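You operate a simulated robot arm through the tools that you are given. There is no shell and no other tool. Be economical: measure what you need, move in short steps, check, and stop when the job is done.

The job below is to be done with a simulated two-armed robot. You get a single attempt, and the scene is never put back.

JOB
Pick up the yellow block with one hand, pass it to the other hand and put it on the shelf of the nozzle bench.
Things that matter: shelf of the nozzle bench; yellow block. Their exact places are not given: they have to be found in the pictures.

Only the result counts: the job must be done as asked and must still hold three seconds after the hand-in. Knocking over, shifting, dropping, spilling or breaking anything else fails it.

ROBOT AND FRAMES
Two 7-joint arms with three-finger grippers on one trunk, on a base that drives. Base frame: it is fixed to the floor where the robot stands at the start and does not move with it; the origin is under the middle of the robot, x ahead of it, y to its left, z up. Units: cm, rad, N and s.
The left shoulder is at the start at [3, 12.4, 100.8], the right one opposite. With the tool pointing down near the work surface each hand reaches from about 10 to 78 cm from the robot's upright axis, wherever it stands, measured 20 degrees to its own side. Places, roughly: shelf of the nozzle bench [-40, -140, 20]; yellow block (5x4x9 cm) [50, -20, 80]. Payload 2.2 kg a hand.
The tool frame of a hand sits at the grasp point between the pads (the TCP): z along the fingers, y along the line on which they close. The tips reach 2.8 cm beyond it. Largest opening 10.2 cm; the body of the gripper starts 7.1 cm behind the TCP.
Orientation is told as [roll, pitch, yaw] about the base's x, y, z axes, in that order, counted from this pose: with the fingers straight down and closing along the base's y, the tool's x points along the base's -x, its y along +y and its z along -z.

CONTROLS
- The arms move only by the tool send_rows. It takes "left_commands", "right_commands" or both (then of equal length, played together; a hand with none holds still); each is a list of rows, each an object (a shift or turn left out is 0, a gripper value left out holds the last) with "linear": the shift along the tool's x, y, z in cm, a list of three; "turn": the turn, a rotation vector about the tool's x, y, z in rad, a list of three; "hand": the closure, from 0 (fully open) to 1 (shut). In form: [{"linear": [tx, ty, tz], "turn": [ax, ay, az], "hand": hand}, ...]. A call has 1 to 12 rows; each row shifts and turns the commanded pose from where the row before left it, along the tool's axes as they then stand. Each row takes 0.2 s and may step no farther than 5 cm and 0.15 rad from the row before; otherwise, or with a gripper value out of range, the whole call is refused. Where a pose cannot be reached the arm comes as near as it can. A force on the tool above 40 N (or 10 N above the force at the start of the call, whichever is more), or a blocked arm, ends the call early, and 0.2 s more pass. Each finger halts on what it meets, pressing with about 22 N; the grip force reading is that of the motor and also rises with nothing between the fingers. The clock runs only during rows and for 0.2 s after the last one: add rows that do not move to give the fingers time. It gives the time, the measured TCP pose, the force on the tool (base axes), the opening and the grip force at its end, in the units of the frame above (readings bear some noise), with the torque about the TCP (base axes, N m) and any sound that the robot's microphone picked up.
- Cameras (640 x 400 px; columns grow to the right, rows downward): "scene" is now at [3.67, -2.78, 171.37]; the picture's right is [-0.39, -0.92, 0.00], its down [-0.77, 0.33, -0.55] and it looks along [0.51, -0.22, -0.83] (base axes); focal length 274 px, centre (320, 200). "left" rides on the left gripper at [7.2, 3.8, -8.6] in its tool frame; the picture's right is [-0.46, 0.89, 0.00], its down [-0.60, -0.32, -0.73] and it looks along [-0.65, -0.34, 0.68] (tool axes); focal length 256 px, centre (320, 200). "right" rides on the right gripper at [6.9, 4.4, -8.6] in its tool frame; the picture's right is [-0.53, 0.85, 0.00], its down [-0.58, -0.36, -0.73] and it looks along [-0.62, -0.39, 0.68] (tool axes); focal length 256 px, centre (320, 200).
- capture(camera): a new picture of that camera. No time passes.
- move_column(by): slides the trunk up (or, below 0, down) by that many cm; the arms and the scene camera ride with it, the base frame stays. It gives what a move gives, with no picture.
- base_move(legs): drives the robot by 1 to 6 legs, each [ahead, left, turn to the left] in cm, cm and rad, along the robot's own axes; the way and the turn of a leg run together, so that a leg with both is an arc; at most 150 cm and 3.142 rad a leg. The arms and the cameras ride along, it lands a little off, and it stops where it bumps. It gives what a move gives.
- head_to(pan, tilt): turns the head with the scene camera to pan (to the left, within 2.496 rad either way) and tilt (down, from -0.506 to 1.204), counted from straight ahead of the robot. It gives what a move gives.
- probe_pixels(camera, pixels): for up to 12 pixels [column, row] of the newest picture of that camera ("zoom" is the newest enlarged one), the place [x, y, z] in the base frame of the surface seen there, good to about 0.2 cm. No time passes.
- inspect(camera, box): a new picture of the part [left, top, right, bottom] of that camera's present view, enlarged. No time passes.
- sign_off(): hands the job in; it is judged then, once.

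Go step by step. Measure first, check grasps and placings, and put right what went wrong. The budget is 80 turns and 70 pictures, counting those below and the enlarged ones. Unless the task says otherwise, let go and move clear before handing in, and close with one line.

The tools are called after ">>>" by a JSON object that holds its "name" and its "arguments". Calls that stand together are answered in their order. send_rows: Moves the arms, as the interface text tells. Its arguments: {"type":"object","properties":{"left_commands":{"type":"array","items":{"type":"object","properties":{"linear":{"type":"array","items":{"type":"number"}},"turn":{"type":"array","items":{"type":"number"}},"hand":{"type":"number"}}}},"right_commands":{"type":"array","items":{"type":"object","properties":{"linear":{"type":"array","items":{"type":"number"}},"turn":{"type":"array","items":{"type":"number"}},"hand":{"type":"number"}}}}},"required":[]} The other tools are called the same way: move_column (by) slides the trunk up or down; base_move (legs) drives the base; head_to (pan, tilt) turns the head that bears the scene camera; capture (camera) takes a picture; probe_pixels (camera, pixels) gives the place of the surface under pixels of a picture; inspect (camera, box) takes an enlarged picture of a part of a camera's view; sign_off () hands the job in.

At the start:

```text
time_s: 0.0
left_position: [49.48, 1.53, 107.69]
left_ee_rot: [0.0, -0.002, 0.0]
left_contact_force: [0.0, 0.3, 0.4]
left_ft_torque: [0.0, 0.0, -0.01]
left_finger_gap: 10.21
left_gripper_force: 0.0
right_position: [32.32, -37.28, 109.24]
right_ee_rot: [0.002, 0.0, 0.0]
right_contact_force: [0.6, -0.2, 0.0]
right_ft_torque: [0.01, -0.02, 0.02]
right_finger_gap: 10.22
right_gripper_force: 0.0
trunk travel left (down, up): [-25.0, 29.0]
robot x, y, heading: [-0.2, 0.15, 0.006]
head pan, tilt: [-0.401, 0.986]
```

scene: 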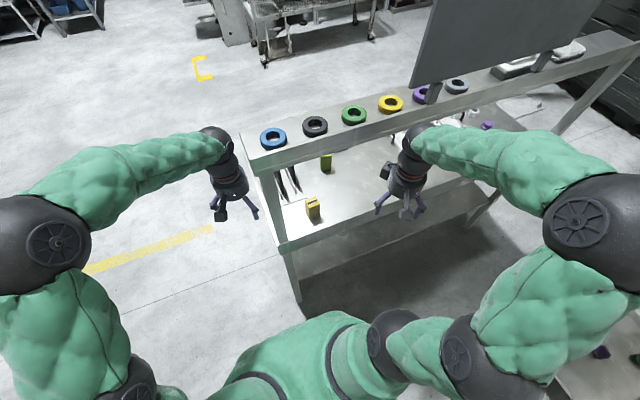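
right: 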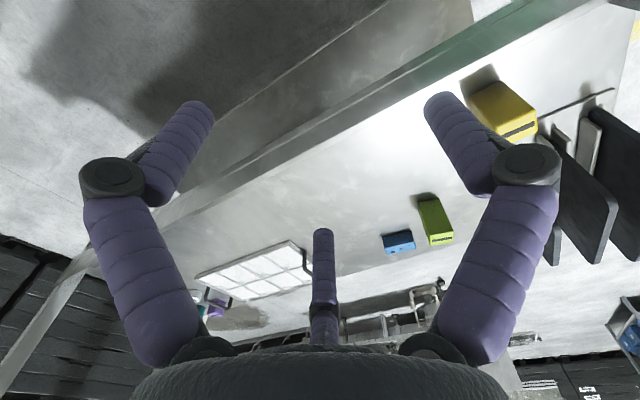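
left: 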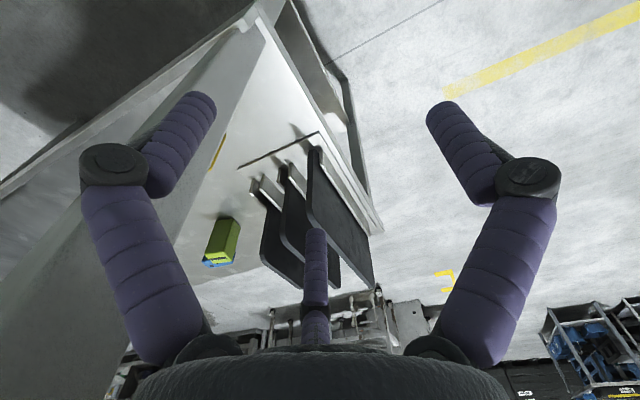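

The yellow block shows at scene pixel (313,207), just below the raised shelf with rings. I'll enlarge this and probe it.

>>> {"name": "inspect", "arguments": {"camera": "scene", "box": [230, 110, 430, 260]}}

>>> {"name": "probe_pixels", "arguments": {"camera": "scene", "pixels": [[313, 201], [313, 213], [285, 240], [290, 160], [273, 130], [255, 140], [326, 158], [300, 220], [380, 260], [345, 200]]}}

>>> {"name": "head_to", "arguments": {"pan": -1.7, "tilt": 0.7}}

>>> {"name": "capture", "arguments": {"camera": "scene"}}

```text
2.67 times, centred on (330, 185) of scene
```

zoom: 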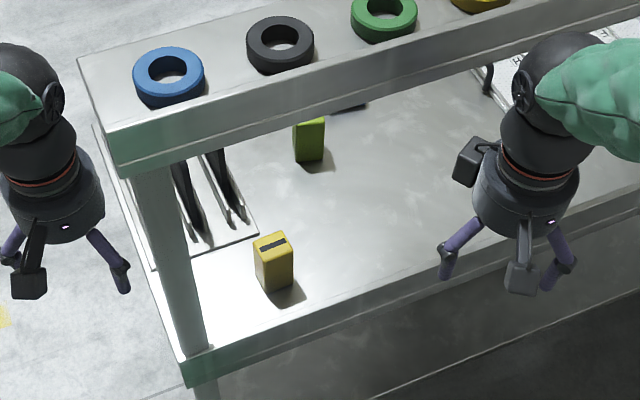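

```text
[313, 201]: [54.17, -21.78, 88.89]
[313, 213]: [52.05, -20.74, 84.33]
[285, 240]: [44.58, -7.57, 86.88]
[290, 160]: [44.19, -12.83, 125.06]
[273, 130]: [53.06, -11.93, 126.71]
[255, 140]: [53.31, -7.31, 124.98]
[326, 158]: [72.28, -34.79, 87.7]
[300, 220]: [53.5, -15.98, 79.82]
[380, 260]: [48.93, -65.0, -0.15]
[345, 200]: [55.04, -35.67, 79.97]
```

```text
time_s: 1.5
left_position: [49.45, 1.63, 107.69]
left_ee_rot: [0.0, -0.001, 0.001]
left_contact_force: [0.3, -0.2, 0.0]
left_ft_torque: [-0.01, -0.02, 0.01]
left_finger_gap: 10.18
left_gripper_force: 0.0
right_position: [32.28, -37.28, 109.16]
right_ee_rot: [0.0, -0.002, -0.001]
right_contact_force: [0.5, 0.1, 0.2]
right_ft_torque: [0.03, -0.01, -0.02]
right_finger_gap: 10.21
right_gripper_force: 0.1
trunk travel left (down, up): [-25.0, 29.0]
robot x, y, heading: [0.02, 0.04, -0.004]
head pan, tilt: [-1.7, 0.7]
```

```text
65 pictures are left
```

scene: 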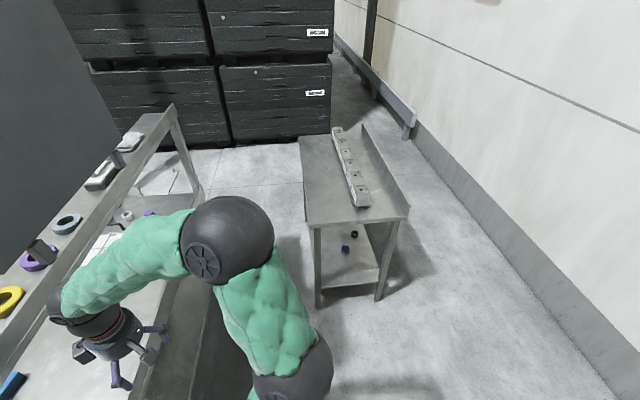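

The nozzle bench is at (350,170), its shelf underneath at (350,265). I'll probe both it and look closer.

>>> {"name": "probe_pixels", "arguments": {"camera": "scene", "pixels": [[303, 140], [318, 226], [400, 214], [363, 130], [345, 272], [325, 284], [375, 280], [345, 250], [354, 234], [320, 300], [378, 296], [350, 286]]}}

>>> {"name": "inspect", "arguments": {"camera": "scene", "box": [270, 110, 430, 310]}}

```text
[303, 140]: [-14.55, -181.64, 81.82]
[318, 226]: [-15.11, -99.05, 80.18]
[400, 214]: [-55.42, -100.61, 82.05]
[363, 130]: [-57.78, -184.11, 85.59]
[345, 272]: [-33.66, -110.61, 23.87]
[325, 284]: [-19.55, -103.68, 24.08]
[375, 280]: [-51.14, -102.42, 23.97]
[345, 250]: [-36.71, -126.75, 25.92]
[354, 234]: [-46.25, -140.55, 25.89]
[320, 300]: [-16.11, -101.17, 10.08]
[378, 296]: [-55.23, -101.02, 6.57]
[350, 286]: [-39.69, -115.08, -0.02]
```

```text
2.00 times, centred on (350, 210) of scene
```

zoom: 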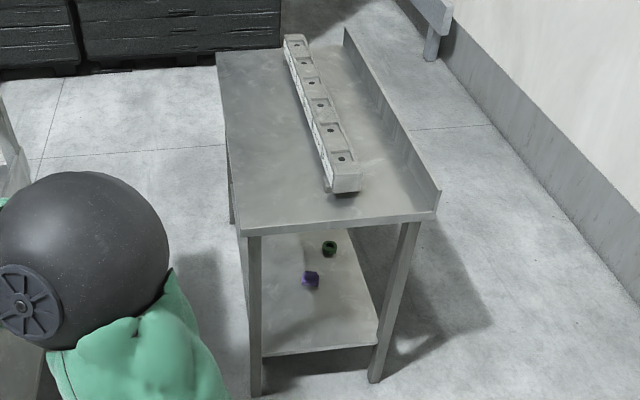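

The bench's shelf is at z≈24, x −54…−17, with its near end at y≈−101. Now I look back at the block and the beam above it.

>>> {"name": "head_to", "arguments": {"pan": -0.3, "tilt": 0.9}}

>>> {"name": "inspect", "arguments": {"camera": "scene", "box": [235, 120, 395, 240]}}

>>> {"name": "inspect", "arguments": {"camera": "right", "box": [420, 40, 580, 160]}}

```text
time_s: 3.0
left_position: [49.53, 1.53, 107.68]
left_ee_rot: [0.001, 0.0, 0.0]
left_contact_force: [-0.6, 0.5, 1.6]
left_ft_torque: [0.0, -0.01, 0.03]
left_finger_gap: 10.21
left_gripper_force: 0.0
right_position: [32.32, -37.42, 109.07]
right_ee_rot: [0.0, 0.0, 0.0]
right_contact_force: [-0.1, 0.1, -0.2]
right_ft_torque: [0.01, 0.01, -0.02]
right_finger_gap: 10.2
right_gripper_force: 0.0
trunk travel left (down, up): [-25.0, 29.0]
robot x, y, heading: [-0.1, -0.07, -0.0]
head pan, tilt: [-0.3, 0.901]
```

```text
3.33 times, centred on (315, 180) of scene
```

zoom: 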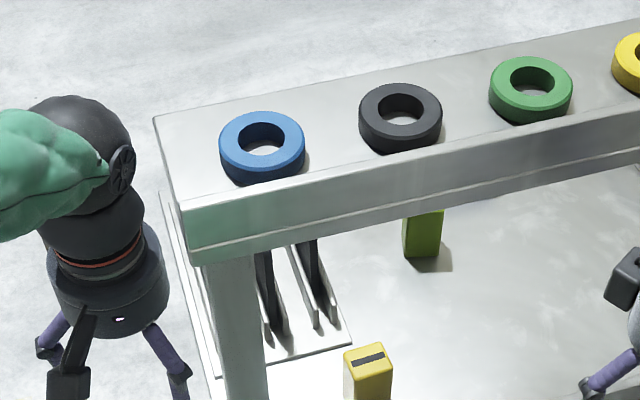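

```text
3.33 times, centred on (500, 100) of right
```

zoom: 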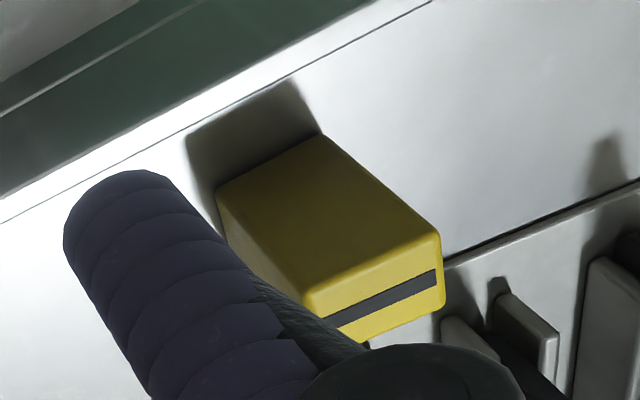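

The right camera's zoom shows the block's big face (220–440,135–300) and striped top. Probing corners and the beam.

>>> {"name": "probe_pixels", "arguments": {"camera": "zoom", "pixels": [[317, 298], [432, 238], [438, 300], [355, 330], [232, 193], [318, 145], [380, 290], [290, 210], [150, 80], [300, 80]]}}

>>> {"name": "capture", "arguments": {"camera": "scene"}}

>>> {"name": "probe_pixels", "arguments": {"camera": "scene", "pixels": [[284, 174], [288, 183], [276, 152], [340, 165], [420, 150], [292, 200], [341, 171], [332, 210], [275, 150], [322, 222]]}}

```text
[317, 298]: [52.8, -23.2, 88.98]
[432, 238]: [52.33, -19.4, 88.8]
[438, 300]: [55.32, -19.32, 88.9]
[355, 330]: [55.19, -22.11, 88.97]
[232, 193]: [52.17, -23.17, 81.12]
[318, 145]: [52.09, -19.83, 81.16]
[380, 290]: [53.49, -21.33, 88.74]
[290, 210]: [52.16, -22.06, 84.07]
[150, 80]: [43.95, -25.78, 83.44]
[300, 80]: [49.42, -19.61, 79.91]
```

```text
61 pictures are left
```

scene: 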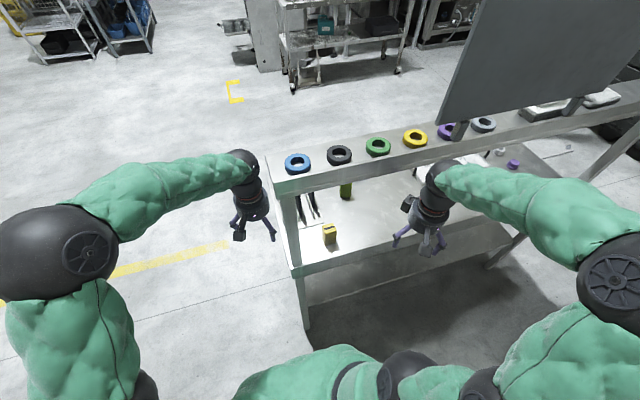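

```text
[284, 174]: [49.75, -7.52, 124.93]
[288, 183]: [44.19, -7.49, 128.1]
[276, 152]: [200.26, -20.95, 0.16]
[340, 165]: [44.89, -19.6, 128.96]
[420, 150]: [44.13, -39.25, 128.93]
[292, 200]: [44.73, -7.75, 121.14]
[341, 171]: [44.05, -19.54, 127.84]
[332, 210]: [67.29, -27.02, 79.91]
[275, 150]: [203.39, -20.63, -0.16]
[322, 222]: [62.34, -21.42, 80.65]
```

The block is square to the axes: front face x≈52.1, y −23.4…−19.2, top z 89. A lip at x≈44 rises to about z 84 and the beam is above from z≈120, so I'll go in with the right hand pitched about 0.7 rad under the beam.

>>> {"name": "send_rows", "arguments": {"right_commands": [{"linear": [0, 0, 0], "turn": [0, -0.14, 0], "hand": 0}, {"turn": [0, -0.14, 0]}, {"turn": [0, -0.14, 0]}, {"turn": [0, -0.14, 0]}, {"turn": [0, -0.14, 0]}, {"linear": [0, 4, 0]}, {"linear": [0, 4, 0]}, {"linear": [0, 4, 0]}, {"linear": [0, 4, 0]}, {"linear": [0, 0, 0]}]}}

>>> {"name": "capture", "arguments": {"camera": "scene"}}

>>> {"name": "capture", "arguments": {"camera": "right"}}

```text
time_s: 5.2
left_position: [49.41, 1.44, 107.61]
left_ee_rot: [0.0, 0.0, -0.001]
left_contact_force: [0.1, 0.4, 0.1]
left_ft_torque: [-0.02, 0.0, -0.03]
left_finger_gap: 10.2
left_gripper_force: 0.1
right_position: [32.33, -21.86, 109.24]
right_ee_rot: [0.001, -0.7, -0.001]
right_contact_force: [0.3, 0.2, -0.3]
right_ft_torque: [-0.01, 0.0, 0.02]
right_finger_gap: 10.21
right_gripper_force: 0.0
right hand out of reach, approached as far as the arm can: row 8
trunk travel left (down, up): [-25.0, 29.0]
robot x, y, heading: [0.3, -0.18, -0.001]
head pan, tilt: [-0.3, 0.901]
```

```text
60 pictures are left
```

scene: 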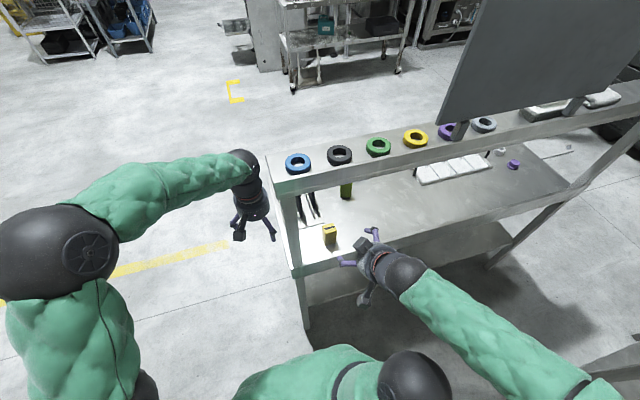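

```text
59 pictures are left
```

right: 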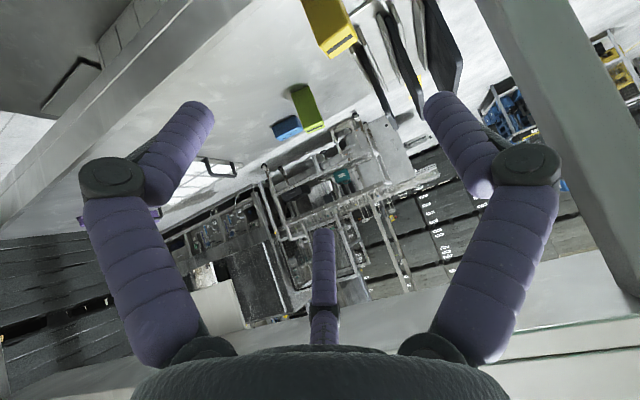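

Reached; no collisions. Now advance along the tool direction to the pre-grasp point about (46.6, −21.4, 95.7).

>>> {"name": "send_rows", "arguments": {"right_commands": [{"linear": [-0.45, 0.1, 3.9]}, {"linear": [-0.45, 0.1, 3.9]}, {"linear": [-0.45, 0.1, 3.9]}, {"linear": [-0.45, 0.1, 3.9]}, {"linear": [-0.45, 0.1, 3.9]}, {"linear": [0, 0, 0]}]}}

>>> {"name": "capture", "arguments": {"camera": "scene"}}

>>> {"name": "capture", "arguments": {"camera": "right"}}

```text
time_s: 6.6
left_position: [49.38, 1.56, 107.67]
left_ee_rot: [0.0, 0.0, -0.001]
left_contact_force: [-0.9, -0.1, 0.4]
left_ft_torque: [-0.02, -0.03, -0.02]
left_finger_gap: 10.18
left_gripper_force: 0.0
right_position: [46.36, -21.6, 95.62]
right_ee_rot: [0.001, -0.7, 0.0]
right_contact_force: [0.0, 0.1, 0.0]
right_ft_torque: [-0.01, -0.02, -0.02]
right_finger_gap: 10.19
right_gripper_force: 0.2
trunk travel left (down, up): [-25.0, 29.0]
robot x, y, heading: [0.09, 0.09, 0.001]
head pan, tilt: [-0.3, 0.901]
```

```text
58 pictures are left
```

scene: 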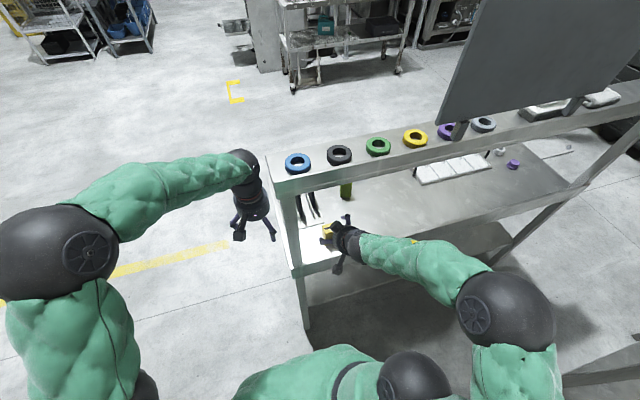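

```text
57 pictures are left
```

right: 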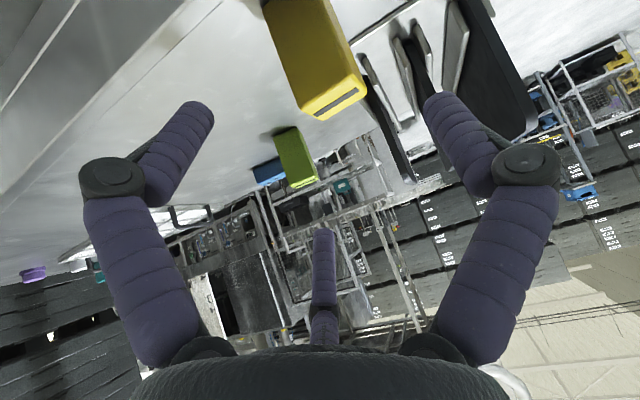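

The block is between the fingers; a plate rack is to its left at (375,70). I check its clearance to the left finger before the final advance.

>>> {"name": "probe_pixels", "arguments": {"camera": "right", "pixels": [[370, 65], [368, 90], [400, 60], [412, 30], [460, 40], [385, 140], [330, 100], [318, 110], [360, 85], [290, 40]]}}

```text
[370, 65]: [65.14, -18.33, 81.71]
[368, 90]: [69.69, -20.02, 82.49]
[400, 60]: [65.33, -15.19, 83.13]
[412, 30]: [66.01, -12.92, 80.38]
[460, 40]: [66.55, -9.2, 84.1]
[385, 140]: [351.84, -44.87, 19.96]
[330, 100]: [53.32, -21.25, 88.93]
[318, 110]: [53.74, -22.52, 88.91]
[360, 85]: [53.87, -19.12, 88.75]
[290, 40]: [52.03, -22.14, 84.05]
```

The rack starts at x≈65, so it is clear. Final advance, then close.

>>> {"name": "send_rows", "arguments": {"right_commands": [{"linear": [-0.15, 0.1, 3.9]}, {"linear": [-0.15, 0.1, 3.9]}, {"linear": [-0.15, 0.1, 3.84]}, {"linear": [0, 0, 0]}, {"hand": 0.3}, {"hand": 0.6}, {"hand": 0.8}, {"hand": 0.8}, {"hand": 0.8}]}}

>>> {"name": "inspect", "arguments": {"camera": "scene", "box": [270, 180, 430, 300]}}

>>> {"name": "capture", "arguments": {"camera": "right"}}

```text
time_s: 8.6
left_position: [49.38, 1.55, 107.61]
left_ee_rot: [0.0, 0.001, -0.001]
left_contact_force: [-0.2, 0.0, -0.4]
left_ft_torque: [0.01, 0.01, -0.01]
left_finger_gap: 10.21
left_gripper_force: 0.1
right_position: [54.5, -21.31, 87.1]
right_ee_rot: [0.001, -0.699, -0.001]
right_contact_force: [1.6, 0.6, 1.3]
right_ft_torque: [-0.12, -0.01, 0.01]
right_finger_gap: 6.34
right_gripper_force: 22.0
trunk travel left (down, up): [-25.0, 29.0]
robot x, y, heading: [-0.14, -0.11, -0.003]
head pan, tilt: [-0.3, 0.901]
```

```text
3.33 times, centred on (350, 240) of scene
```

zoom: 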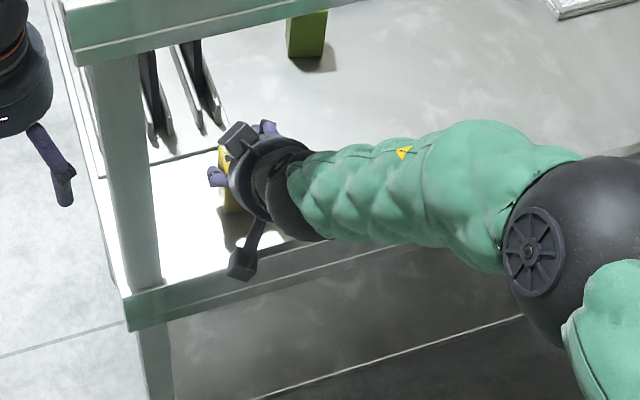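

```text
55 pictures are left
```

right: 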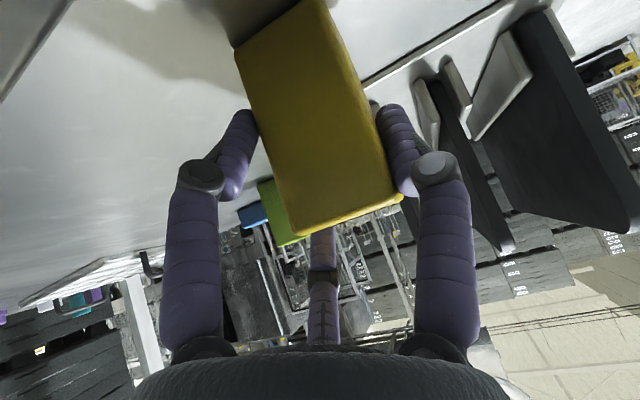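

The fingers stopped at a gap of 6.3, wider than the block's 4–5 cm. I'll look closer before lifting.

>>> {"name": "inspect", "arguments": {"camera": "right", "box": [160, 0, 480, 260]}}

>>> {"name": "send_rows", "arguments": {"right_commands": [{"hand": 1}, {"hand": 1}, {"hand": 1}]}}

>>> {"name": "probe_pixels", "arguments": {"camera": "zoom", "pixels": [[170, 120], [420, 230], [440, 330], [280, 420], [155, 100], [330, 10], [160, 240], [480, 230]]}}

```text
1.54 times, centred on (320, 130) of right
```

zoom: 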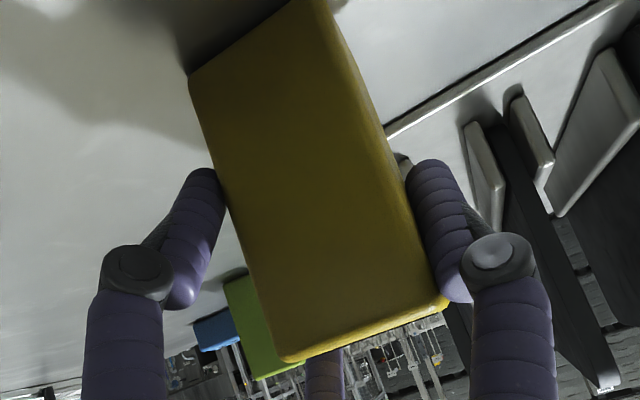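

```text
time_s: 9.4
left_position: [49.47, 1.48, 107.6]
left_ee_rot: [0.0, -0.002, 0.001]
left_contact_force: [0.0, 0.3, 0.0]
left_ft_torque: [-0.03, -0.03, -0.02]
left_finger_gap: 10.2
left_gripper_force: 0.0
right_position: [54.44, -21.25, 87.07]
right_ee_rot: [0.001, -0.7, -0.001]
right_contact_force: [2.4, -0.9, 1.6]
right_ft_torque: [-0.13, -0.03, 0.05]
right_finger_gap: 6.32
right_gripper_force: 21.6
trunk travel left (down, up): [-25.0, 29.0]
robot x, y, heading: [-0.17, 0.22, -0.004]
head pan, tilt: [-0.3, 0.901]
```

```text
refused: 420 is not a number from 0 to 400
```

>>> {"name": "probe_pixels", "arguments": {"camera": "zoom", "pixels": [[235, 210], [405, 230], [430, 300], [280, 350], [195, 90], [325, 10], [205, 230], [440, 230], [395, 190]]}}

>>> {"name": "inspect", "arguments": {"camera": "left", "box": [0, 100, 320, 300]}}

```text
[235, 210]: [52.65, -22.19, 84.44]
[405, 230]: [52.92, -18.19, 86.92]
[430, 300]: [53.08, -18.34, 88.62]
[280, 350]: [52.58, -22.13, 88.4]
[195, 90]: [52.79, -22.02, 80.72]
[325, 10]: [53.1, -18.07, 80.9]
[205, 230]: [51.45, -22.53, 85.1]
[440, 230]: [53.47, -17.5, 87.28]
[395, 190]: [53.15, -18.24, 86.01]
```

```text
2.00 times, centred on (160, 200) of left
```

zoom: 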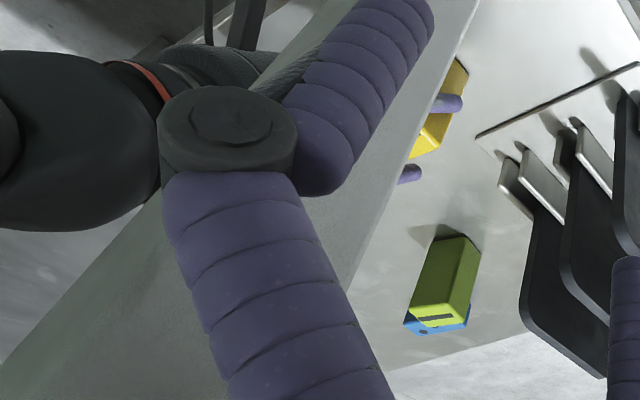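

>>> {"name": "inspect", "arguments": {"camera": "left", "box": [190, 120, 250, 200]}}

>>> {"name": "probe_pixels", "arguments": {"camera": "zoom", "pixels": [[160, 130], [205, 130], [120, 180], [90, 270], [60, 270], [130, 130], [150, 100], [60, 240]]}}

```text
5.00 times, centred on (220, 160) of left
```

zoom: 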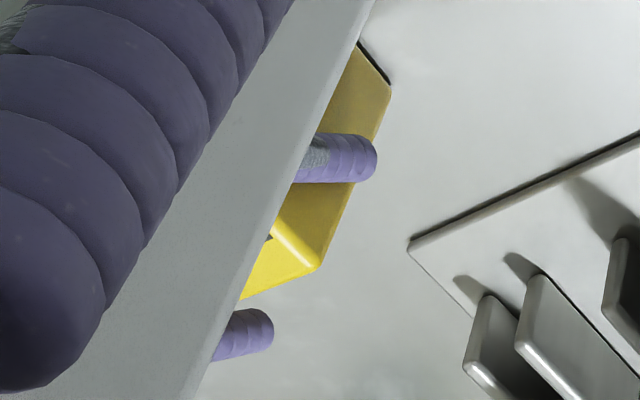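

```text
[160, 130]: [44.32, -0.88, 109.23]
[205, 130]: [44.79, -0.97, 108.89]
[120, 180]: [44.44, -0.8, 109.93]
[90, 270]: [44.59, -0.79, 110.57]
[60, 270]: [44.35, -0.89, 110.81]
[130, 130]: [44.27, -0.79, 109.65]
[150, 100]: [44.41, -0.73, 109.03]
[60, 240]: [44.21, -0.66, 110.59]
```

>>> {"name": "probe_pixels", "arguments": {"camera": "zoom", "pixels": [[350, 145], [355, 165], [345, 178], [260, 318], [250, 335], [290, 275], [370, 90], [315, 260], [325, 210], [318, 160]]}}

```text
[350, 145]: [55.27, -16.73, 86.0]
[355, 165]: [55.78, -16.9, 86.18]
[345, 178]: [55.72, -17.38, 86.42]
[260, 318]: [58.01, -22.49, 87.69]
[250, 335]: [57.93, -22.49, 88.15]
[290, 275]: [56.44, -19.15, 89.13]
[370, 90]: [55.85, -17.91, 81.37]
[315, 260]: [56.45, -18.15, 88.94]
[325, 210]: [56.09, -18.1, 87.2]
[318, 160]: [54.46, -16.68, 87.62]
```

The probes put the fingers against both block faces (y≈−18 and −22.4), so it may well be held. Lift 3 cm straight up and check.

>>> {"name": "send_rows", "arguments": {"right_commands": [{"linear": [-0.96, 0, -1.15]}, {"linear": [-0.96, 0, -1.15]}, {"linear": [0, 0, 0]}]}}

>>> {"name": "capture", "arguments": {"camera": "right"}}

>>> {"name": "inspect", "arguments": {"camera": "left", "box": [190, 120, 250, 200]}}

```text
time_s: 10.2
left_position: [49.36, 1.52, 107.64]
left_ee_rot: [-0.001, 0.0, 0.001]
left_contact_force: [-0.1, 0.4, -0.4]
left_ft_torque: [-0.02, -0.02, -0.01]
left_finger_gap: 10.16
left_gripper_force: 0.0
right_position: [54.37, -21.23, 89.93]
right_ee_rot: [0.0, -0.698, 0.0]
right_contact_force: [0.7, 0.0, -5.5]
right_ft_torque: [-0.04, 0.05, 0.0]
right_finger_gap: 6.31
right_gripper_force: 22.0
trunk travel left (down, up): [-25.0, 29.0]
robot x, y, heading: [-0.05, -0.24, 0.001]
head pan, tilt: [-0.3, 0.901]
```

```text
51 pictures are left
```

right: 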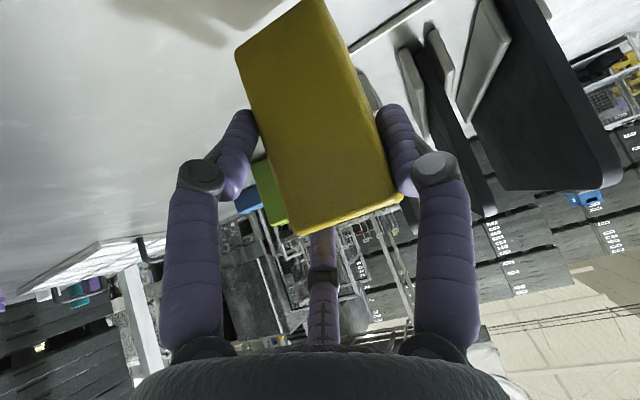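

```text
5.00 times, centred on (220, 160) of left
```

zoom: 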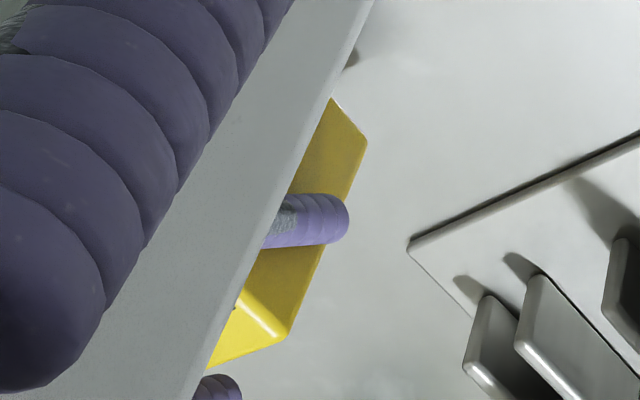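

The block came up with the hand (load 5.5 N). I'll raise it 4 cm more to clear the lip, and look behind before backing off.

>>> {"name": "send_rows", "arguments": {"right_commands": [{"linear": [-1.29, 0, -1.53]}, {"linear": [-1.29, 0, -1.53]}, {"linear": [0, 0, 0]}]}}

>>> {"name": "head_to", "arguments": {"pan": -2.4, "tilt": 0.7}}

>>> {"name": "capture", "arguments": {"camera": "scene"}}

>>> {"name": "head_to", "arguments": {"pan": 2.4, "tilt": 0.7}}

>>> {"name": "capture", "arguments": {"camera": "scene"}}

```text
time_s: 11.0
left_position: [49.38, 1.51, 107.57]
left_ee_rot: [-0.001, 0.002, 0.001]
left_contact_force: [-0.1, 1.1, 0.0]
left_ft_torque: [-0.01, -0.02, 0.01]
left_finger_gap: 10.19
left_gripper_force: 0.0
right_position: [54.19, -21.24, 94.02]
right_ee_rot: [0.003, -0.699, 0.0]
right_contact_force: [0.0, 1.0, -4.7]
right_ft_torque: [-0.07, 0.0, 0.0]
right_finger_gap: 6.33
right_gripper_force: 21.9
trunk travel left (down, up): [-25.0, 29.0]
robot x, y, heading: [0.18, 0.08, 0.003]
head pan, tilt: [-0.3, 0.901]
```

```text
time_s: 13.0
left_position: [49.53, 1.5, 107.51]
left_ee_rot: [0.001, 0.001, 0.0]
left_contact_force: [-0.4, -0.2, 0.0]
left_ft_torque: [-0.03, -0.03, -0.01]
left_finger_gap: 10.19
left_gripper_force: 0.0
right_position: [54.26, -21.15, 94.16]
right_ee_rot: [0.002, -0.7, 0.0]
right_contact_force: [-0.1, 0.3, -4.6]
right_ft_torque: [-0.03, 0.01, 0.01]
right_finger_gap: 6.34
right_gripper_force: 22.0
trunk travel left (down, up): [-25.0, 29.0]
robot x, y, heading: [0.22, 0.08, 0.0]
head pan, tilt: [-2.4, 0.7]
```

```text
49 pictures are left
```

scene: 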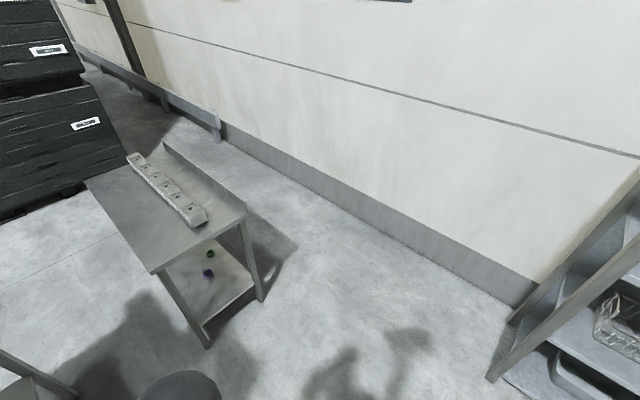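

```text
time_s: 16.8
left_position: [49.34, 1.54, 107.65]
left_ee_rot: [-0.001, 0.001, 0.0]
left_contact_force: [-0.4, -0.1, -0.1]
left_ft_torque: [0.0, 0.0, 0.0]
left_finger_gap: 10.19
left_gripper_force: 0.1
right_position: [54.17, -21.3, 94.02]
right_ee_rot: [0.001, -0.699, -0.002]
right_contact_force: [-0.4, -0.5, -4.9]
right_ft_torque: [-0.06, 0.01, -0.01]
right_finger_gap: 6.31
right_gripper_force: 21.7
trunk travel left (down, up): [-25.0, 29.0]
robot x, y, heading: [0.25, 0.02, 0.003]
head pan, tilt: [2.4, 0.7]
```

```text
48 pictures are left
```

scene: 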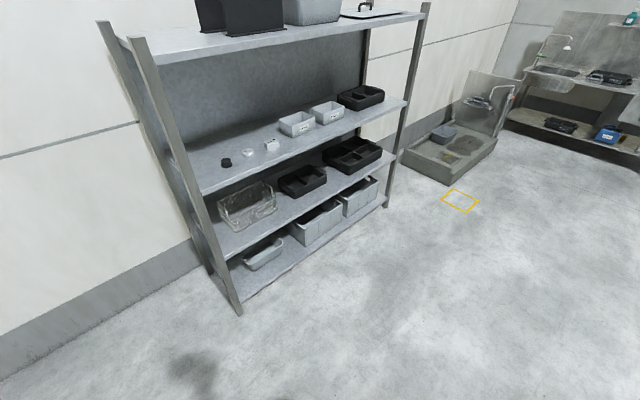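

>>> {"name": "probe_pixels", "arguments": {"camera": "scene", "pixels": [[241, 310], [385, 203], [190, 370], [300, 370], [10, 360], [225, 270]]}}

>>> {"name": "base_move", "arguments": {"legs": [[-30, 0, 0]]}}

>>> {"name": "head_to", "arguments": {"pan": 0, "tilt": 0.9}}

>>> {"name": "capture", "arguments": {"camera": "scene"}}

```text
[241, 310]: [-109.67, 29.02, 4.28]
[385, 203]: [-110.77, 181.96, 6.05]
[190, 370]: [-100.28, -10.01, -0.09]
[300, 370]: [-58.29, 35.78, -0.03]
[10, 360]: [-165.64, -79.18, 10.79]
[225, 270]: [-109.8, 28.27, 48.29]
```

```text
time_s: 18.9
left_position: [19.16, 1.46, 107.69]
left_ee_rot: [0.0, 0.0, 0.002]
left_contact_force: [-0.3, 0.5, 0.0]
left_ft_torque: [-0.01, -0.03, 0.04]
left_finger_gap: 10.2
left_gripper_force: 0.0
right_position: [24.05, -21.34, 94.14]
right_ee_rot: [0.001, -0.699, -0.002]
right_contact_force: [0.3, -0.3, -4.7]
right_ft_torque: [-0.02, -0.01, -0.03]
right_finger_gap: 6.28
right_gripper_force: 21.9
trunk travel left (down, up): [-25.0, 29.0]
robot x, y, heading: [-29.79, -0.3, 0.001]
head pan, tilt: [2.4, 0.7]
```

```text
time_s: 21.1
left_position: [19.35, 1.46, 107.6]
left_ee_rot: [0.0, 0.001, 0.001]
left_contact_force: [-0.2, -0.7, -0.4]
left_ft_torque: [0.03, -0.03, 0.03]
left_finger_gap: 10.21
left_gripper_force: 0.1
right_position: [24.1, -21.23, 94.08]
right_ee_rot: [0.001, -0.701, -0.002]
right_contact_force: [0.2, -0.4, -5.1]
right_ft_torque: [-0.03, -0.01, 0.0]
right_finger_gap: 6.32
right_gripper_force: 21.7
trunk travel left (down, up): [-25.0, 29.0]
robot x, y, heading: [-29.87, -0.08, -0.002]
head pan, tilt: [0.0, 0.901]
```

```text
47 pictures are left
```

scene: 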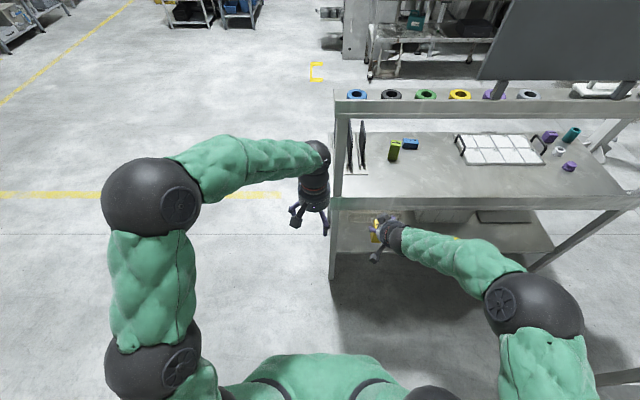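

Backed off cleanly with the block still held (5 N). Now bring the left hand out to the left and turn it to point toward −y, pitched down about 0.5 rad.

>>> {"name": "send_rows", "arguments": {"left_commands": [{"linear": [0, 5, 0], "hand": 0}, {"linear": [0, 5, 0]}, {"linear": [0, 5, 0]}, {"linear": [0, 5, 0]}, {"turn": [0, 0, 0.143]}, {"turn": [0, 0, 0.143]}, {"turn": [0, 0, 0.143]}, {"turn": [0, 0, 0.143]}, {"turn": [0, 0, 0.143]}, {"turn": [0, 0, 0.143]}, {"turn": [0, 0, 0.143]}, {"turn": [0, 0, 0.143]}]}}

>>> {"name": "send_rows", "arguments": {"left_commands": [{"turn": [0, 0, 0.143]}, {"turn": [0, 0, 0.143]}, {"turn": [0, 0, 0.141]}, {"turn": [0, -0.134, 0]}, {"turn": [0, -0.134, 0]}, {"turn": [0, -0.134, 0]}, {"turn": [0, -0.134, 0]}, {"turn": [0, -0.134, 0]}, {"turn": [0, -0.134, 0]}, {"turn": [0, -0.134, 0]}, {"turn": [0, -0.134, 0]}, {"linear": [0, 0, 0]}]}}

>>> {"name": "capture", "arguments": {"camera": "scene"}}

>>> {"name": "capture", "arguments": {"camera": "left"}}

```text
time_s: 23.6
left_position: [19.35, 21.5, 107.54]
left_ee_rot: [0.001, 0.001, -1.147]
left_contact_force: [0.0, -0.1, 0.2]
left_ft_torque: [-0.01, -0.02, -0.03]
left_finger_gap: 10.21
left_gripper_force: 0.1
right_position: [24.07, -21.22, 94.02]
right_ee_rot: [0.002, -0.7, -0.002]
right_contact_force: [0.0, 0.4, -4.5]
right_ft_torque: [-0.07, 0.02, 0.01]
right_finger_gap: 6.32
right_gripper_force: 22.4
trunk travel left (down, up): [-25.0, 29.0]
robot x, y, heading: [-29.98, -0.18, -0.0]
head pan, tilt: [0.0, 0.901]
```

```text
time_s: 26.2
left_position: [19.32, 21.53, 107.71]
left_ee_rot: [0.0, -1.075, -1.571]
left_contact_force: [-0.6, -0.2, -0.3]
left_ft_torque: [-0.01, -0.01, 0.02]
left_finger_gap: 10.2
left_gripper_force: 0.2
right_position: [24.0, -21.36, 93.98]
right_ee_rot: [0.002, -0.7, -0.001]
right_contact_force: [0.7, -0.4, -3.9]
right_ft_torque: [-0.04, 0.0, 0.02]
right_finger_gap: 6.33
right_gripper_force: 22.2
trunk travel left (down, up): [-25.0, 29.0]
robot x, y, heading: [-30.22, 0.1, 0.0]
head pan, tilt: [0.0, 0.901]
```

```text
46 pictures are left
```

scene: 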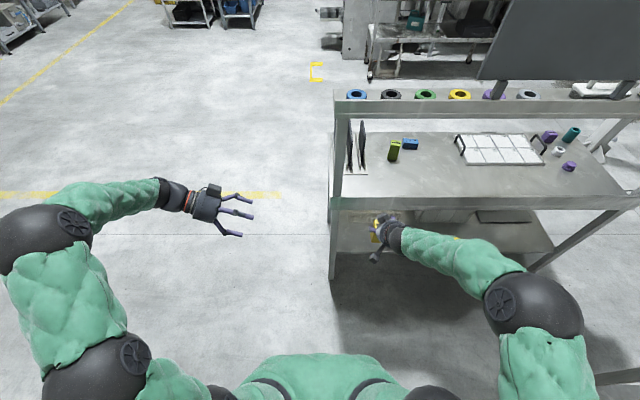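

```text
45 pictures are left
```

left: 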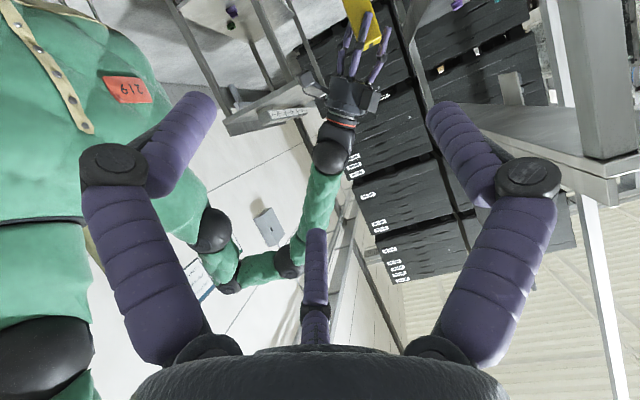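

The left hand is oriented well. Zoom on the right hand holding the block, seen from the left camera at (355,60).

>>> {"name": "inspect", "arguments": {"camera": "left", "box": [290, 0, 450, 140]}}

>>> {"name": "inspect", "arguments": {"camera": "scene", "box": [350, 190, 430, 280]}}

>>> {"name": "probe_pixels", "arguments": {"camera": "zoom", "pixels": [[190, 240], [210, 220], [200, 330], [215, 380], [230, 350], [240, 170], [330, 160], [180, 300]]}}

```text
2.86 times, centred on (370, 70) of left
```

zoom: 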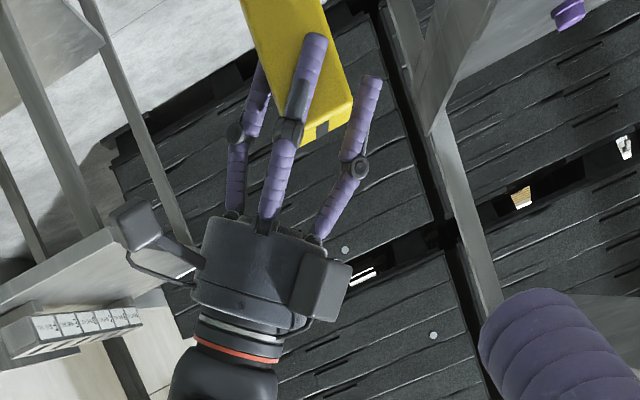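

```text
4.44 times, centred on (390, 235) of scene
```

zoom: 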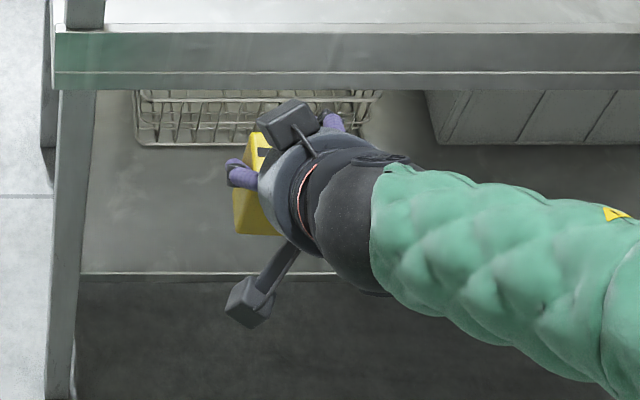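

```text
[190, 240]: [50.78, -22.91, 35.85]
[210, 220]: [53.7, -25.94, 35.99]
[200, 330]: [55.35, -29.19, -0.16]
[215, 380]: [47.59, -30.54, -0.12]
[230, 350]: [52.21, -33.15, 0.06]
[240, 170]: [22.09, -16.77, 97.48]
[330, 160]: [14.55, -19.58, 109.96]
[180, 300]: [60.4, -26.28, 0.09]
```

The hand has a third prong opposite the camera (left view at (316,250)). I'll probe it and the prongs to see if it would interfere with the handover.

>>> {"name": "probe_pixels", "arguments": {"camera": "left", "pixels": [[316, 233], [316, 255], [316, 300], [316, 325], [200, 105], [165, 180], [445, 112], [480, 180], [150, 280], [500, 280], [365, 20], [348, 75]]}}

>>> {"name": "inspect", "arguments": {"camera": "left", "box": [290, 0, 450, 140]}}

>>> {"name": "probe_pixels", "arguments": {"camera": "zoom", "pixels": [[310, 45], [290, 130], [270, 200], [370, 85], [355, 165], [325, 220], [345, 100], [305, 140], [260, 75], [265, 20], [320, 285], [140, 220]]}}

```text
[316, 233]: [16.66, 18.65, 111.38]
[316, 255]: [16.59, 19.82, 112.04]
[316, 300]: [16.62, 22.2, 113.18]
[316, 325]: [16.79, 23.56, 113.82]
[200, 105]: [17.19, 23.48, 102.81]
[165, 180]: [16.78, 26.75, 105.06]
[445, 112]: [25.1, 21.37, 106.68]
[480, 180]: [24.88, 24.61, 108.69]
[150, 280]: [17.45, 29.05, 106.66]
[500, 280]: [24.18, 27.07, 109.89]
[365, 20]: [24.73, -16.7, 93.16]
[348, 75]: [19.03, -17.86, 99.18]
```

```text
2.86 times, centred on (370, 70) of left
```

zoom: 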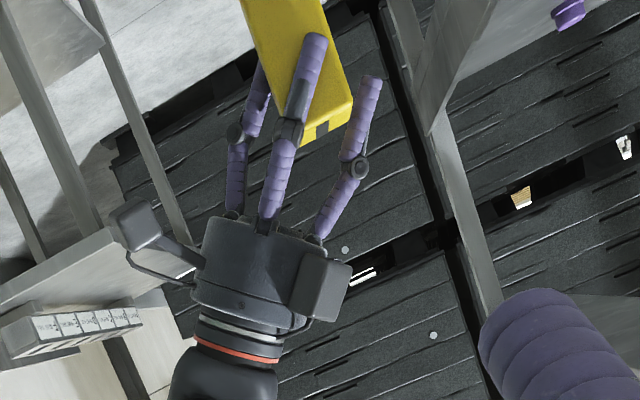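

```text
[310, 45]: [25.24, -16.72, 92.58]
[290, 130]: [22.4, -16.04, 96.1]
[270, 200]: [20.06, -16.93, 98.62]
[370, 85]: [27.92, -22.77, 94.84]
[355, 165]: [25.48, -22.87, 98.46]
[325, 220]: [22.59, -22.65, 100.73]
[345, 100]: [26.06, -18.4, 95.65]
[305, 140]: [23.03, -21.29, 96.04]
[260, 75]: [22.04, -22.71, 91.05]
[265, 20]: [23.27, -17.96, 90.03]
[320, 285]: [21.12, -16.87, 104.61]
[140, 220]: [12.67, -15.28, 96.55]
```

The hand is actually one thumb (tool +y) against two spread fingers, true pinch centre about +1.2 cm along tool y. For a clean handover I'll level the left hand to 0.15 rad and roll it 180°, so its thumb goes on the block's −x face and its two fingers on the +x face.

>>> {"name": "send_rows", "arguments": {"left_commands": [{"turn": [0, -0.117, 0]}, {"turn": [0, -0.117, 0]}, {"turn": [0, -0.117, 0]}, {"turn": [0, 0, -0.1496]}, {"turn": [0, 0, -0.1496]}, {"turn": [0, 0, -0.1496]}, {"turn": [0, 0, -0.1496]}, {"turn": [0, 0, -0.1496]}, {"turn": [0, 0, -0.1496]}, {"turn": [0, 0, -0.1496]}, {"turn": [0, 0, -0.1496]}, {"turn": [0, 0, -0.1496]}]}}

>>> {"name": "send_rows", "arguments": {"left_commands": [{"turn": [0, 0, -0.1496]}, {"turn": [0, 0, -0.1496]}, {"turn": [0, 0, -0.1496]}, {"turn": [0, 0, -0.1496]}, {"turn": [0, 0, -0.1496]}, {"turn": [0, 0, -0.1496]}, {"turn": [0, 0, -0.1496]}, {"turn": [0, 0, -0.1496]}, {"turn": [0, 0, -0.1496]}, {"turn": [0, 0, -0.1496]}, {"turn": [0, 0, -0.1496]}, {"turn": [0, 0, -0.1496]}]}}

>>> {"name": "capture", "arguments": {"camera": "scene"}}

>>> {"name": "capture", "arguments": {"camera": "left"}}

```text
time_s: 28.9
left_position: [19.46, 21.53, 107.74]
left_ee_rot: [-1.419, -0.221, -0.033]
left_contact_force: [0.3, 0.0, 0.3]
left_ft_torque: [-0.02, 0.01, 0.0]
left_finger_gap: 10.18
left_gripper_force: 0.1
right_position: [23.95, -21.25, 93.91]
right_ee_rot: [0.002, -0.7, 0.0]
right_contact_force: [-0.9, 0.6, -4.1]
right_ft_torque: [-0.05, 0.01, -0.01]
right_finger_gap: 6.31
right_gripper_force: 22.0
trunk travel left (down, up): [-25.0, 29.0]
robot x, y, heading: [-30.11, 0.12, -0.004]
head pan, tilt: [0.0, 0.901]
```

```text
time_s: 31.4
left_position: [19.25, 21.5, 107.53]
left_ee_rot: [0.02, 1.423, 1.588]
left_contact_force: [0.1, 0.3, 0.1]
left_ft_torque: [0.0, 0.0, 0.03]
left_finger_gap: 10.21
left_gripper_force: 0.1
right_position: [24.07, -21.29, 93.99]
right_ee_rot: [0.001, -0.7, -0.001]
right_contact_force: [-0.3, 0.4, -4.5]
right_ft_torque: [-0.08, 0.02, 0.0]
right_finger_gap: 6.3
right_gripper_force: 22.2
trunk travel left (down, up): [-25.0, 29.0]
robot x, y, heading: [-30.63, 0.11, 0.001]
head pan, tilt: [0.0, 0.901]
```

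```text
41 pictures are left
```

scene: 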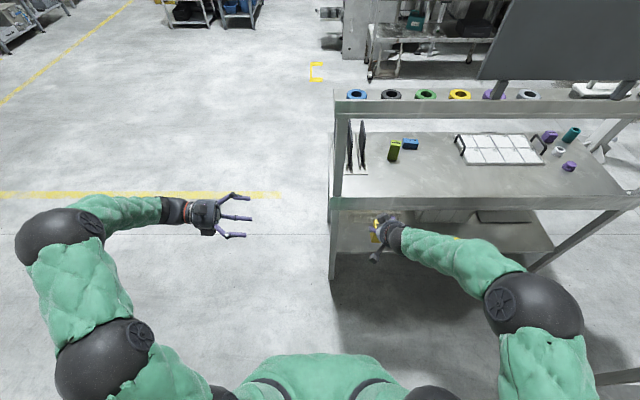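

```text
40 pictures are left
```

left: 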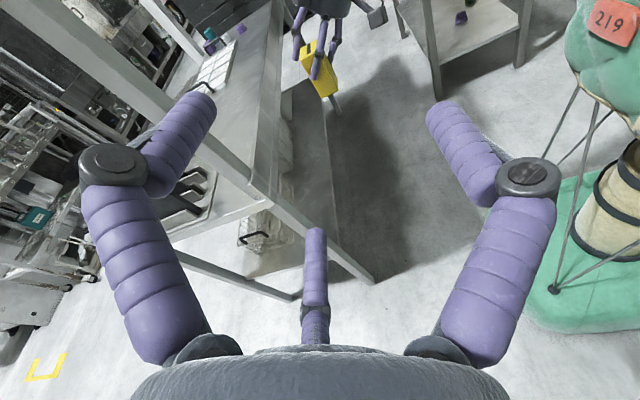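

The flip worked; the block with the right hand is now seen from the left at (318,65). Move to a pre-handover point (25.9, 0, 92.1).

>>> {"name": "send_rows", "arguments": {"left_commands": [{"linear": [-2.0, -1.11, 3.93]}, {"linear": [-2.0, -1.11, 3.93]}, {"linear": [-2.0, -1.11, 3.93]}, {"linear": [-2.0, -1.11, 3.93]}, {"linear": [-2.0, -1.11, 3.93]}, {"linear": [-2.0, -1.11, 3.93]}, {"linear": [0, 0, 0]}]}}

>>> {"name": "capture", "arguments": {"camera": "scene"}}

>>> {"name": "capture", "arguments": {"camera": "left"}}

```text
time_s: 33.0
left_position: [25.95, -0.03, 92.51]
left_ee_rot: [-0.003, 1.424, 1.565]
left_contact_force: [-0.3, 0.7, -0.1]
left_ft_torque: [0.02, 0.01, -0.02]
left_finger_gap: 10.18
left_gripper_force: 0.0
right_position: [24.17, -21.3, 94.15]
right_ee_rot: [0.002, -0.699, -0.002]
right_contact_force: [0.1, 0.5, -4.7]
right_ft_torque: [-0.06, 0.01, -0.04]
right_finger_gap: 6.31
right_gripper_force: 22.4
trunk travel left (down, up): [-25.0, 29.0]
robot x, y, heading: [-30.25, -0.11, -0.002]
head pan, tilt: [0.0, 0.901]
```

```text
39 pictures are left
```

scene: 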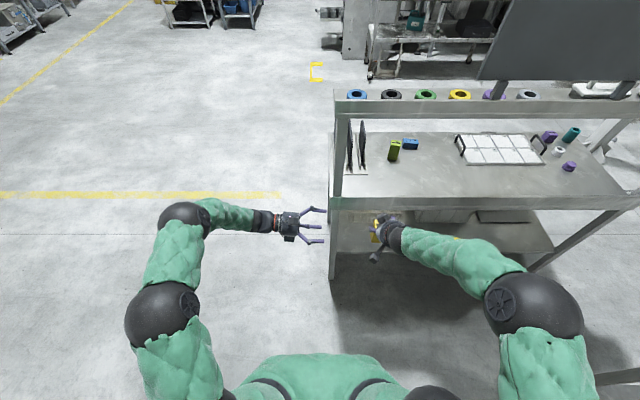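

```text
38 pictures are left
```

left: 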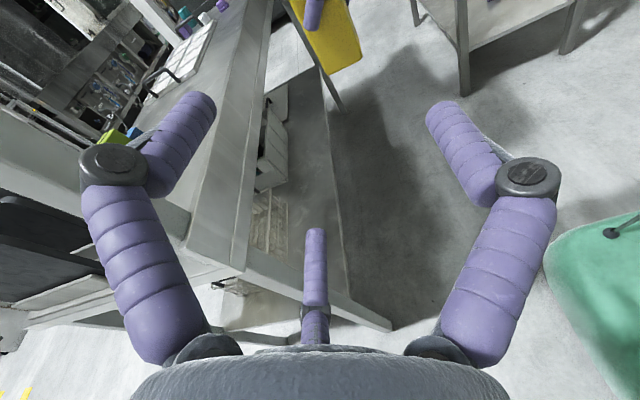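

I'll probe the block and the left fingers together in this view.

>>> {"name": "probe_pixels", "arguments": {"camera": "left", "pixels": [[327, 70], [358, 58], [345, 10], [312, 45], [313, 25], [203, 105], [180, 160], [440, 108], [470, 170], [315, 235], [315, 270], [330, 40]]}}

>>> {"name": "inspect", "arguments": {"camera": "left", "box": [240, 0, 400, 100]}}

```text
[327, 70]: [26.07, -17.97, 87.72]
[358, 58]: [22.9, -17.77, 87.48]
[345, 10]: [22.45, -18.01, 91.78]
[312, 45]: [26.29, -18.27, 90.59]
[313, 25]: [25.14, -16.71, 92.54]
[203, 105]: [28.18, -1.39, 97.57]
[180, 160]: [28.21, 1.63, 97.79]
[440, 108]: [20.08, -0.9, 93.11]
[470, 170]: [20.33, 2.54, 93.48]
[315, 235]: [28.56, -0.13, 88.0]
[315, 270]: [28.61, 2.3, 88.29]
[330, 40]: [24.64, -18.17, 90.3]
```

```text
4.00 times, centred on (320, 50) of left
```

zoom: 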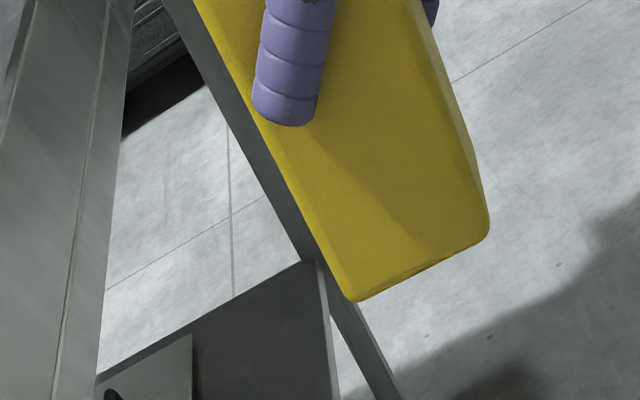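

The left fingers (x≈28.2 and thumb ≈20.3) straddle the block (22.3–26.5) evenly. Move in 13 cm and recheck.

>>> {"name": "send_rows", "arguments": {"left_commands": [{"linear": [0.5, 0, 4.3]}, {"linear": [0.5, 0, 4.3]}, {"linear": [0.5, 0, 4.3]}, {"linear": [0, 0, 0]}]}}

>>> {"name": "capture", "arguments": {"camera": "left"}}

>>> {"name": "inspect", "arguments": {"camera": "scene", "box": [260, 170, 440, 290]}}

>>> {"name": "capture", "arguments": {"camera": "right"}}

```text
time_s: 34.0
left_position: [26.09, -13.29, 92.06]
left_ee_rot: [0.004, 1.425, 1.572]
left_contact_force: [-0.5, -0.2, -0.3]
left_ft_torque: [-0.01, -0.01, 0.01]
left_finger_gap: 10.2
left_gripper_force: 0.0
right_position: [24.02, -21.2, 94.13]
right_ee_rot: [-0.001, -0.701, -0.003]
right_contact_force: [-0.6, 1.0, -3.8]
right_ft_torque: [-0.07, 0.02, -0.05]
right_finger_gap: 6.3
right_gripper_force: 22.2
trunk travel left (down, up): [-25.0, 29.0]
robot x, y, heading: [-29.99, 0.06, 0.002]
head pan, tilt: [0.0, 0.901]
```

```text
36 pictures are left
```

left: 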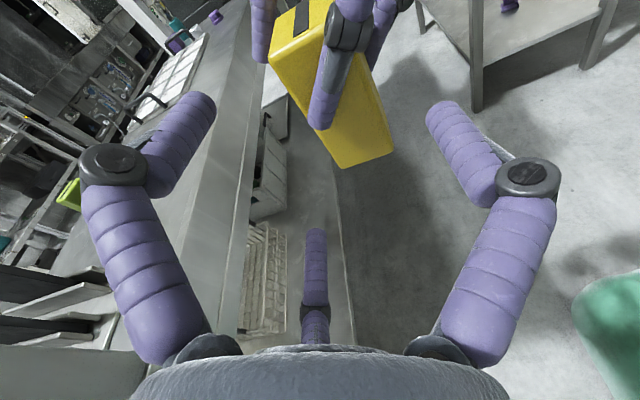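

```text
3.33 times, centred on (350, 230) of scene
```

zoom: 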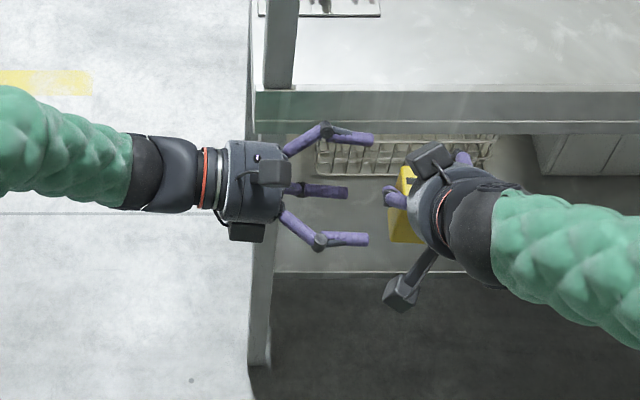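

```text
34 pictures are left
```

right: 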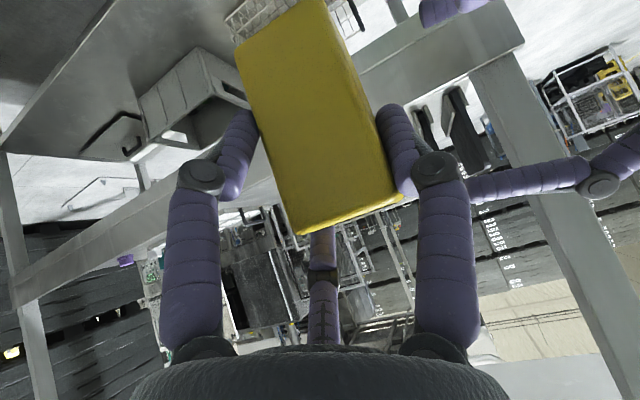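

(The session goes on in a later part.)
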